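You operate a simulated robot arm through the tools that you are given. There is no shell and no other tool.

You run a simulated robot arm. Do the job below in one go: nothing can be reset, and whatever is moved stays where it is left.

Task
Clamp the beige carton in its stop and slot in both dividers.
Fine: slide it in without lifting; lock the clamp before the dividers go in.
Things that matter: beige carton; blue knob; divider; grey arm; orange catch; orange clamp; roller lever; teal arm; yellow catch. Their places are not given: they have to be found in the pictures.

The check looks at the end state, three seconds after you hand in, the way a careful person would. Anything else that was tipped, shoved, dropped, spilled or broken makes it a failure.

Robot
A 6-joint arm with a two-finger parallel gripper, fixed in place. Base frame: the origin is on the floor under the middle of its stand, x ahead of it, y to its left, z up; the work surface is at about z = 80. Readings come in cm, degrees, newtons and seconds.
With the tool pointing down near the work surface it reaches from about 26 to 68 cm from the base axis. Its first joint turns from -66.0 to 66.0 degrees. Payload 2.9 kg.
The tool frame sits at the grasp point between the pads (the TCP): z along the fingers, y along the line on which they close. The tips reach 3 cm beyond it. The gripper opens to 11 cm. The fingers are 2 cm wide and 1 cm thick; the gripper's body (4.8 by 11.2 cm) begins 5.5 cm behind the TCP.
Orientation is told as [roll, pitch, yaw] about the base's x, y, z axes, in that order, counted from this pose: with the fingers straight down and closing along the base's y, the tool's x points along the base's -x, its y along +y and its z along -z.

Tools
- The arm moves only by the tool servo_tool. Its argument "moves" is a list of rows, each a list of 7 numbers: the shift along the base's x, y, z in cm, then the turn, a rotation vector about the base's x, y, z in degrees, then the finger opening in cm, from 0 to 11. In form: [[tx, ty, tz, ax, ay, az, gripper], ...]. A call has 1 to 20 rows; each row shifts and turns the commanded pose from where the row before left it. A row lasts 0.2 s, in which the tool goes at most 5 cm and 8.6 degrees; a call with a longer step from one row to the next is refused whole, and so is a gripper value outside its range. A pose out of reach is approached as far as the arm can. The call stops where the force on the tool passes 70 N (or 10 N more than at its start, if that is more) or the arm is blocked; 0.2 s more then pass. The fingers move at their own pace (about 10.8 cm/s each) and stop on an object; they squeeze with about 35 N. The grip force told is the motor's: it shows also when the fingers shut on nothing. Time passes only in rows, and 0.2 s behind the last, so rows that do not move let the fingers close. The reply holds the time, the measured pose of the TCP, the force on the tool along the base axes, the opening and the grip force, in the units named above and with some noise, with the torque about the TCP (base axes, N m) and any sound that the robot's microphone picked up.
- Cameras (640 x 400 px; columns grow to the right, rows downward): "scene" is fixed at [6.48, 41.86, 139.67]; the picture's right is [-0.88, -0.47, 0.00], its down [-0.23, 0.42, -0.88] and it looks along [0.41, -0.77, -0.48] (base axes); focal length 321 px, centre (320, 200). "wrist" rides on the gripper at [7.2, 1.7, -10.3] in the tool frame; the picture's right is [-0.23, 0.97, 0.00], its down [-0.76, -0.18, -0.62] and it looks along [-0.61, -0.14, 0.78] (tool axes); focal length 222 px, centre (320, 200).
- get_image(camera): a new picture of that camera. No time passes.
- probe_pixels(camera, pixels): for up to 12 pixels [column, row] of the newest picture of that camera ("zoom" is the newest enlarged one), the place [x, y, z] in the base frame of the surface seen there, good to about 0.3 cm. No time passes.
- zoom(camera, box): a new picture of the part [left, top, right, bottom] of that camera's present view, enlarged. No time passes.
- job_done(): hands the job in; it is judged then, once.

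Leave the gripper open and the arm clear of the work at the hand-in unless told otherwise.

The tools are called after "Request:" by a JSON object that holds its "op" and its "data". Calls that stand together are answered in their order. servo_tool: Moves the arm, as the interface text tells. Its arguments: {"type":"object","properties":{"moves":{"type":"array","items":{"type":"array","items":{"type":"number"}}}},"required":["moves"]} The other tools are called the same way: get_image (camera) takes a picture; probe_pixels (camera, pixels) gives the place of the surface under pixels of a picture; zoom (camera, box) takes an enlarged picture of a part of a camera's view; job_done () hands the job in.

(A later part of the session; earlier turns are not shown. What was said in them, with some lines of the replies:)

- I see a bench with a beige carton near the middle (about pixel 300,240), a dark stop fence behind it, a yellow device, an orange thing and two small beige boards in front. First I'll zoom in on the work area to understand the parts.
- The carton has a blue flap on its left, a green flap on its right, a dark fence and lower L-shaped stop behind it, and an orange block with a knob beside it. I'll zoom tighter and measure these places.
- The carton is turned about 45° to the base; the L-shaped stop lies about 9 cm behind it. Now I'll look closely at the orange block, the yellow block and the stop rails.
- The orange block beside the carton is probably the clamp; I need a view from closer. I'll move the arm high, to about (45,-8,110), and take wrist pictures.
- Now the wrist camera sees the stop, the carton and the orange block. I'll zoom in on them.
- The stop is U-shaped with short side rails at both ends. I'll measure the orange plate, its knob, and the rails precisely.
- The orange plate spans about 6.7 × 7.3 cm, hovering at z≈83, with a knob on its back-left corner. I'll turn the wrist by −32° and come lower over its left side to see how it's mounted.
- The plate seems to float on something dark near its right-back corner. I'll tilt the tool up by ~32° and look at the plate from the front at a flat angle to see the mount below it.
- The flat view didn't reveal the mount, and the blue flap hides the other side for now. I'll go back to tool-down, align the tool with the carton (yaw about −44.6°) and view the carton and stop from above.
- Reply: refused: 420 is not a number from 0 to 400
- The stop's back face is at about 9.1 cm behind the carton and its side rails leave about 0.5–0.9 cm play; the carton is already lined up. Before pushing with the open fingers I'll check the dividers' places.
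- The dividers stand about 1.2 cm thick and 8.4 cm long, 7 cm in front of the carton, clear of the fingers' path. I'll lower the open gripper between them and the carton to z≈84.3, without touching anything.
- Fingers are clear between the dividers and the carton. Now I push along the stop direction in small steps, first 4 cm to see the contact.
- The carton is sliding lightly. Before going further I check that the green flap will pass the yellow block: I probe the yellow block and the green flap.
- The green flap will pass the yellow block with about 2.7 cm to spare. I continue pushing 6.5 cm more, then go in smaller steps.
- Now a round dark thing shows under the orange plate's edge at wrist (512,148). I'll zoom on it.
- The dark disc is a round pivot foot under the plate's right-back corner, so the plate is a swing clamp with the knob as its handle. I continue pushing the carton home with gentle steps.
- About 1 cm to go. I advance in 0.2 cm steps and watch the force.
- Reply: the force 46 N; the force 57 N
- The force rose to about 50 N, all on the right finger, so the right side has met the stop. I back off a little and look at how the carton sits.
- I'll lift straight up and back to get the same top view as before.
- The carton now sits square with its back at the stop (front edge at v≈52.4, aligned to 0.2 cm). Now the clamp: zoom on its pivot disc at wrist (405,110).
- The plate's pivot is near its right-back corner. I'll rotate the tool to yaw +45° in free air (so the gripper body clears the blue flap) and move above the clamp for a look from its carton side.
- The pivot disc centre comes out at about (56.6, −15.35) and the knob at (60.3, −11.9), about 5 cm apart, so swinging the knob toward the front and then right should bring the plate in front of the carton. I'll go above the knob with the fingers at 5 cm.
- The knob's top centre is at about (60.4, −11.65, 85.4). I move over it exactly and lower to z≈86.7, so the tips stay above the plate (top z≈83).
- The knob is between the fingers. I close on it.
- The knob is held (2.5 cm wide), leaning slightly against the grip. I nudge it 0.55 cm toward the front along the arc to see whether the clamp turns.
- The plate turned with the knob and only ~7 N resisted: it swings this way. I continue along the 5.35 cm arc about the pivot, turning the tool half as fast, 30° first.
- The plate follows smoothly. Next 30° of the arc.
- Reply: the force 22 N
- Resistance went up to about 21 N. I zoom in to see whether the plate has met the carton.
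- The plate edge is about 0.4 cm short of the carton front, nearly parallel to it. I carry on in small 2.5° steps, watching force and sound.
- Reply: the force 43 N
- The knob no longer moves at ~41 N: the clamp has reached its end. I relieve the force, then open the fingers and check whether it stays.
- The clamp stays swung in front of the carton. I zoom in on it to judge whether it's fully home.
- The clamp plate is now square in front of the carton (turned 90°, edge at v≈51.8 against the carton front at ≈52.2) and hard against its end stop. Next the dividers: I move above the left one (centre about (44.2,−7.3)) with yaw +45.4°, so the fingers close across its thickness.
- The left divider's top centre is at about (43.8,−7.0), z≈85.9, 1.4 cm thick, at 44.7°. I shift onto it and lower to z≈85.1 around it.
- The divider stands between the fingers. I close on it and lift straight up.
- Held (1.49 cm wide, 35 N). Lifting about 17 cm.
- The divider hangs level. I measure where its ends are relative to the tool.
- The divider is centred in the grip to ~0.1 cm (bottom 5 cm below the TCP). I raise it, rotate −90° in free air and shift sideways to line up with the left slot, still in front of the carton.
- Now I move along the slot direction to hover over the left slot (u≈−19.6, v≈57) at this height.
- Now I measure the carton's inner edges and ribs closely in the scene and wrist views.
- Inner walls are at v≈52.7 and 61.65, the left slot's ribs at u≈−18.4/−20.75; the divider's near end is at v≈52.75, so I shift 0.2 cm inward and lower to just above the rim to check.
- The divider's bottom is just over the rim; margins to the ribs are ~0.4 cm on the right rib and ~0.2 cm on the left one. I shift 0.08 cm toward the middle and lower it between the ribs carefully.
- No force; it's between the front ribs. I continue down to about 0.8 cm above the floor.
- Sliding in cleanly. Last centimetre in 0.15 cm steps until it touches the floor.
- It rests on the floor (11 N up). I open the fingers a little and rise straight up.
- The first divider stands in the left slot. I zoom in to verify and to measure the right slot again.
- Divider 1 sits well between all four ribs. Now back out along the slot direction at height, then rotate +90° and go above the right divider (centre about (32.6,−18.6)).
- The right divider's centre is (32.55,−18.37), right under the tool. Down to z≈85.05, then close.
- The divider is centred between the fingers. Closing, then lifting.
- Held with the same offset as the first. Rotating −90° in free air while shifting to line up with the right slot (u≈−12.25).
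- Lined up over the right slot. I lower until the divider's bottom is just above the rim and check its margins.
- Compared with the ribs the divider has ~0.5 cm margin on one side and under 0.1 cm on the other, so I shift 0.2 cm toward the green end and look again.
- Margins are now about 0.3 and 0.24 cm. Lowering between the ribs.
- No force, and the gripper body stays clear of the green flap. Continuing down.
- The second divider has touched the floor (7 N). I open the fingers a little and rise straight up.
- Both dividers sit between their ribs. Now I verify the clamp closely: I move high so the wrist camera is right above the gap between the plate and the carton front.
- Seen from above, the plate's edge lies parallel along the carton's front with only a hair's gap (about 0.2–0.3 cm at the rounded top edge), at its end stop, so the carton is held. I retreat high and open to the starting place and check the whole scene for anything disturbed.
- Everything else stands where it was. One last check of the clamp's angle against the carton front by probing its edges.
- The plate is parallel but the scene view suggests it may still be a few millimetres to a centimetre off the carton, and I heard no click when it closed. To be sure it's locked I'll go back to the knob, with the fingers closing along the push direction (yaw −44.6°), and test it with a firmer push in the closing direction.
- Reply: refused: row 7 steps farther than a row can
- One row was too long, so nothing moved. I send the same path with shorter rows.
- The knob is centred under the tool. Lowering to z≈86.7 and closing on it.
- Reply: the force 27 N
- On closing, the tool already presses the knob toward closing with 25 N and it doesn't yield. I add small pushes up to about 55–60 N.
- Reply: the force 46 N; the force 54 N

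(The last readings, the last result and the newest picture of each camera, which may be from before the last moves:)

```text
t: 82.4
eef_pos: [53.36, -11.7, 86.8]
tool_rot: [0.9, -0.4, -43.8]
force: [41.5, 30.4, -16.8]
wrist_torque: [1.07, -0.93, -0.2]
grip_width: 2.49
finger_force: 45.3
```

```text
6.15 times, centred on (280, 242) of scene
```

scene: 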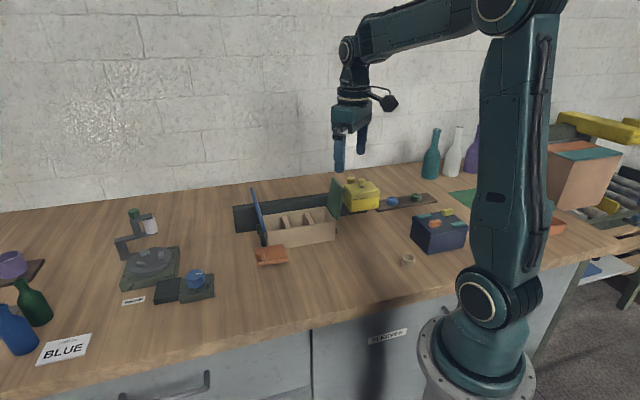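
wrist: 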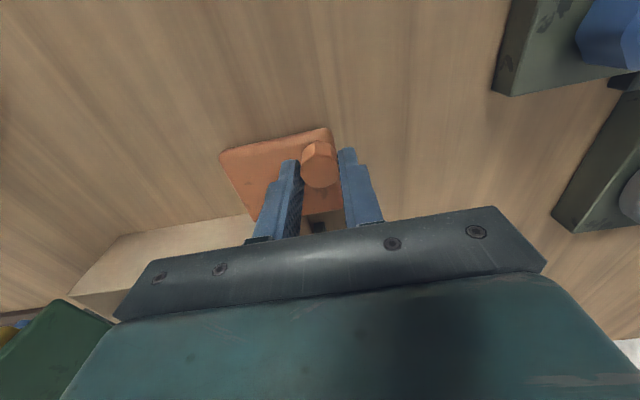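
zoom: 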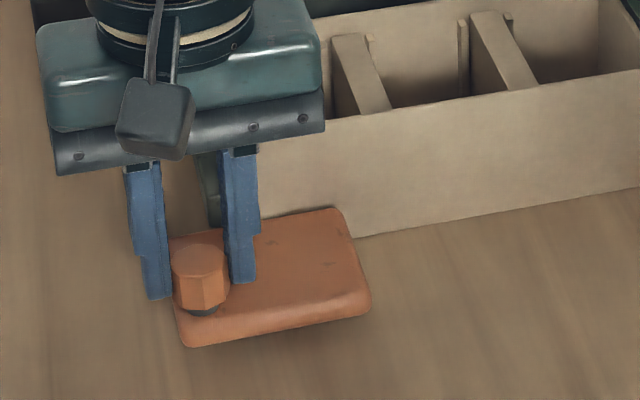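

At over 50 N the clamp does not move at all: it is hard against its closed stop. I relieve the push, open the fingers and leave.

Request:
{"op": "servo_tool", "data": {"moves": [[0.15, 0.15, 0, 0, 0, 0, 1.8], [0.12, 0.12, 0, 0, 0, 0, 1.8], [0, 0, 0, 0, 0, 0, 3.5], [0, 0, 0, 0, 0, 0, 5], [0, 0, 0, 0, 0, 0, 5], [0, 0, 1.5, 0, 0, 0, 5], [0, 0, 3, 0, 0, 0, 5], [0, 0, 4, 0, 0, 0, 5], [0, 0, 4, 0, 0, 0, 5], [0, 0, 0, 0, 0, 0, 5]]}}

Request:
{"op": "zoom", "data": {"camera": "wrist", "box": [200, 60, 440, 230]}}

Request:
{"op": "zoom", "data": {"camera": "scene", "box": [240, 210, 320, 275]}}

```text
t: 84.6
eef_pos: [53.08, -12.08, 99.35]
tool_rot: [0.0, 0.0, -44.6]
force: [0.4, 0.4, 0.2]
wrist_torque: [-0.03, 0.0, 0.0]
grip_width: 5.01
finger_force: 0.1
```

```text
2.35 times, centred on (320, 145) of wrist
```

zoom: 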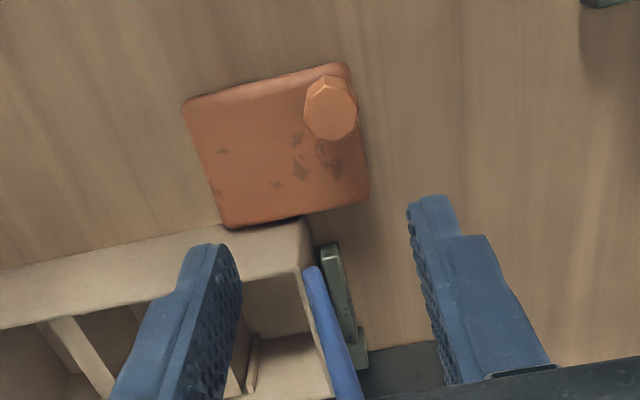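

```text
6.15 times, centred on (280, 242) of scene
```

zoom: 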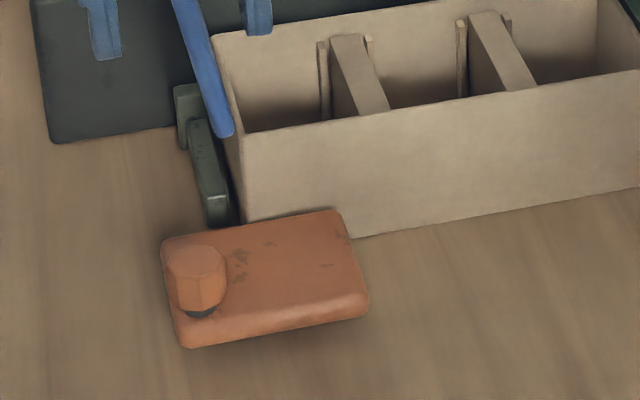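

The clamp stayed put. I retreat to the starting place with the gripper fully open.

Request:
{"op": "servo_tool", "data": {"moves": [[-0.5, 0.5, 4, 0, 0, 0, 6], [-1, 0, 4, 0, 0, 0, 8], [-2.5, -1, 3, 0, 0, 7.4, 10], [-3, -1.5, 2, 0, 0, 7.4, 11], [-3.5, -1.5, 2, 0, 0, 7.4, 11], [-3.5, -1.5, 0.6, 0, 0, 7.4, 11], [-3.5, -2, 0, 0, 0, 7.4, 11], [-3.5, -2, 0, 0, 0, 7.6, 11], [0, 0, 0, 0, 0, 0, 11], [0, 0, 0, 0, 0, 0, 11]]}}

Request:
{"op": "get_image", "data": {"camera": "scene"}}

Request:
{"op": "zoom", "data": {"camera": "scene", "box": [220, 160, 400, 300]}}

```text
t: 86.8
eef_pos: [32.26, -21.16, 114.85]
tool_rot: [0.0, 0.0, -0.1]
force: [-0.4, 0.3, -0.3]
wrist_torque: [0.02, -0.02, -0.02]
grip_width: 11.02
finger_force: 0.1
```

```text
taken
```

scene: 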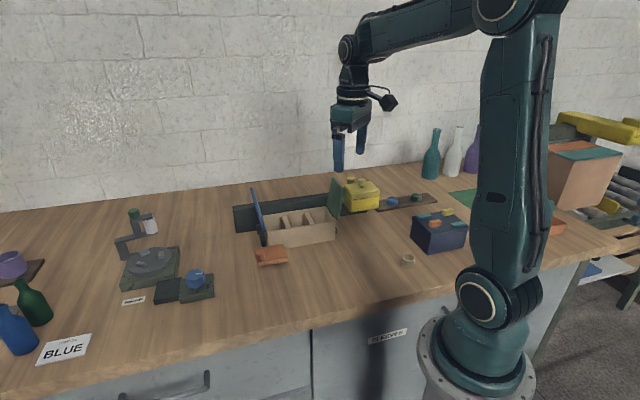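

```text
2.86 times, centred on (310, 230) of scene
```

zoom: 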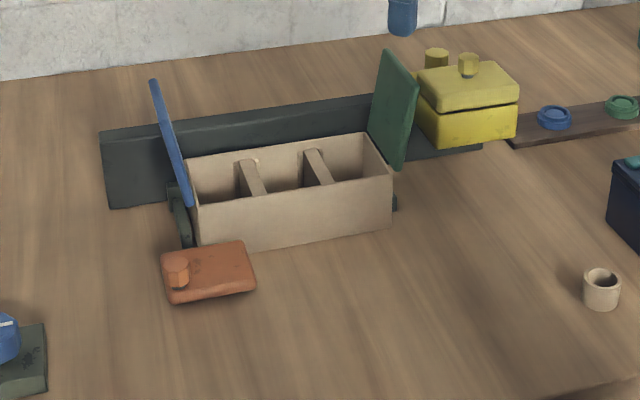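

The carton is in its stop with the orange clamp swung closed in front of it. Both dividers stand in their slots, everything else is where it was, and the arm is clear with the gripper open. Handing in.

Request:
{"op": "job_done", "data": {}}

```text
The job is handed in.
```

The carton is in its stop with the orange clamp closed in front of it, and both dividers are in their slots. I've handed the job in, but no result has come back yet.

- **Carton:** I slid it about 9 cm along the table without lifting it. Pushing it further met about 50 N of resistance, so I took it as seated against the back of the stop.
- **Clamp:** I swung it about 90° to its end stop before any divider went in. I heard no click. After the dividers were in, I pushed it closed again with just over 50 N and it didn't move. A gap of a few millimetres, possibly up to about 0.7 cm, remains between the clamp and the carton front, so it blocks the carton rather than pressing on it. I didn't test whether it resists opening.
- **Dividers:** each stands between its four ribs and rests on the carton floor.

As far as the pictures show, nothing else on the bench was moved. The arm is back near its start position with the gripper open.
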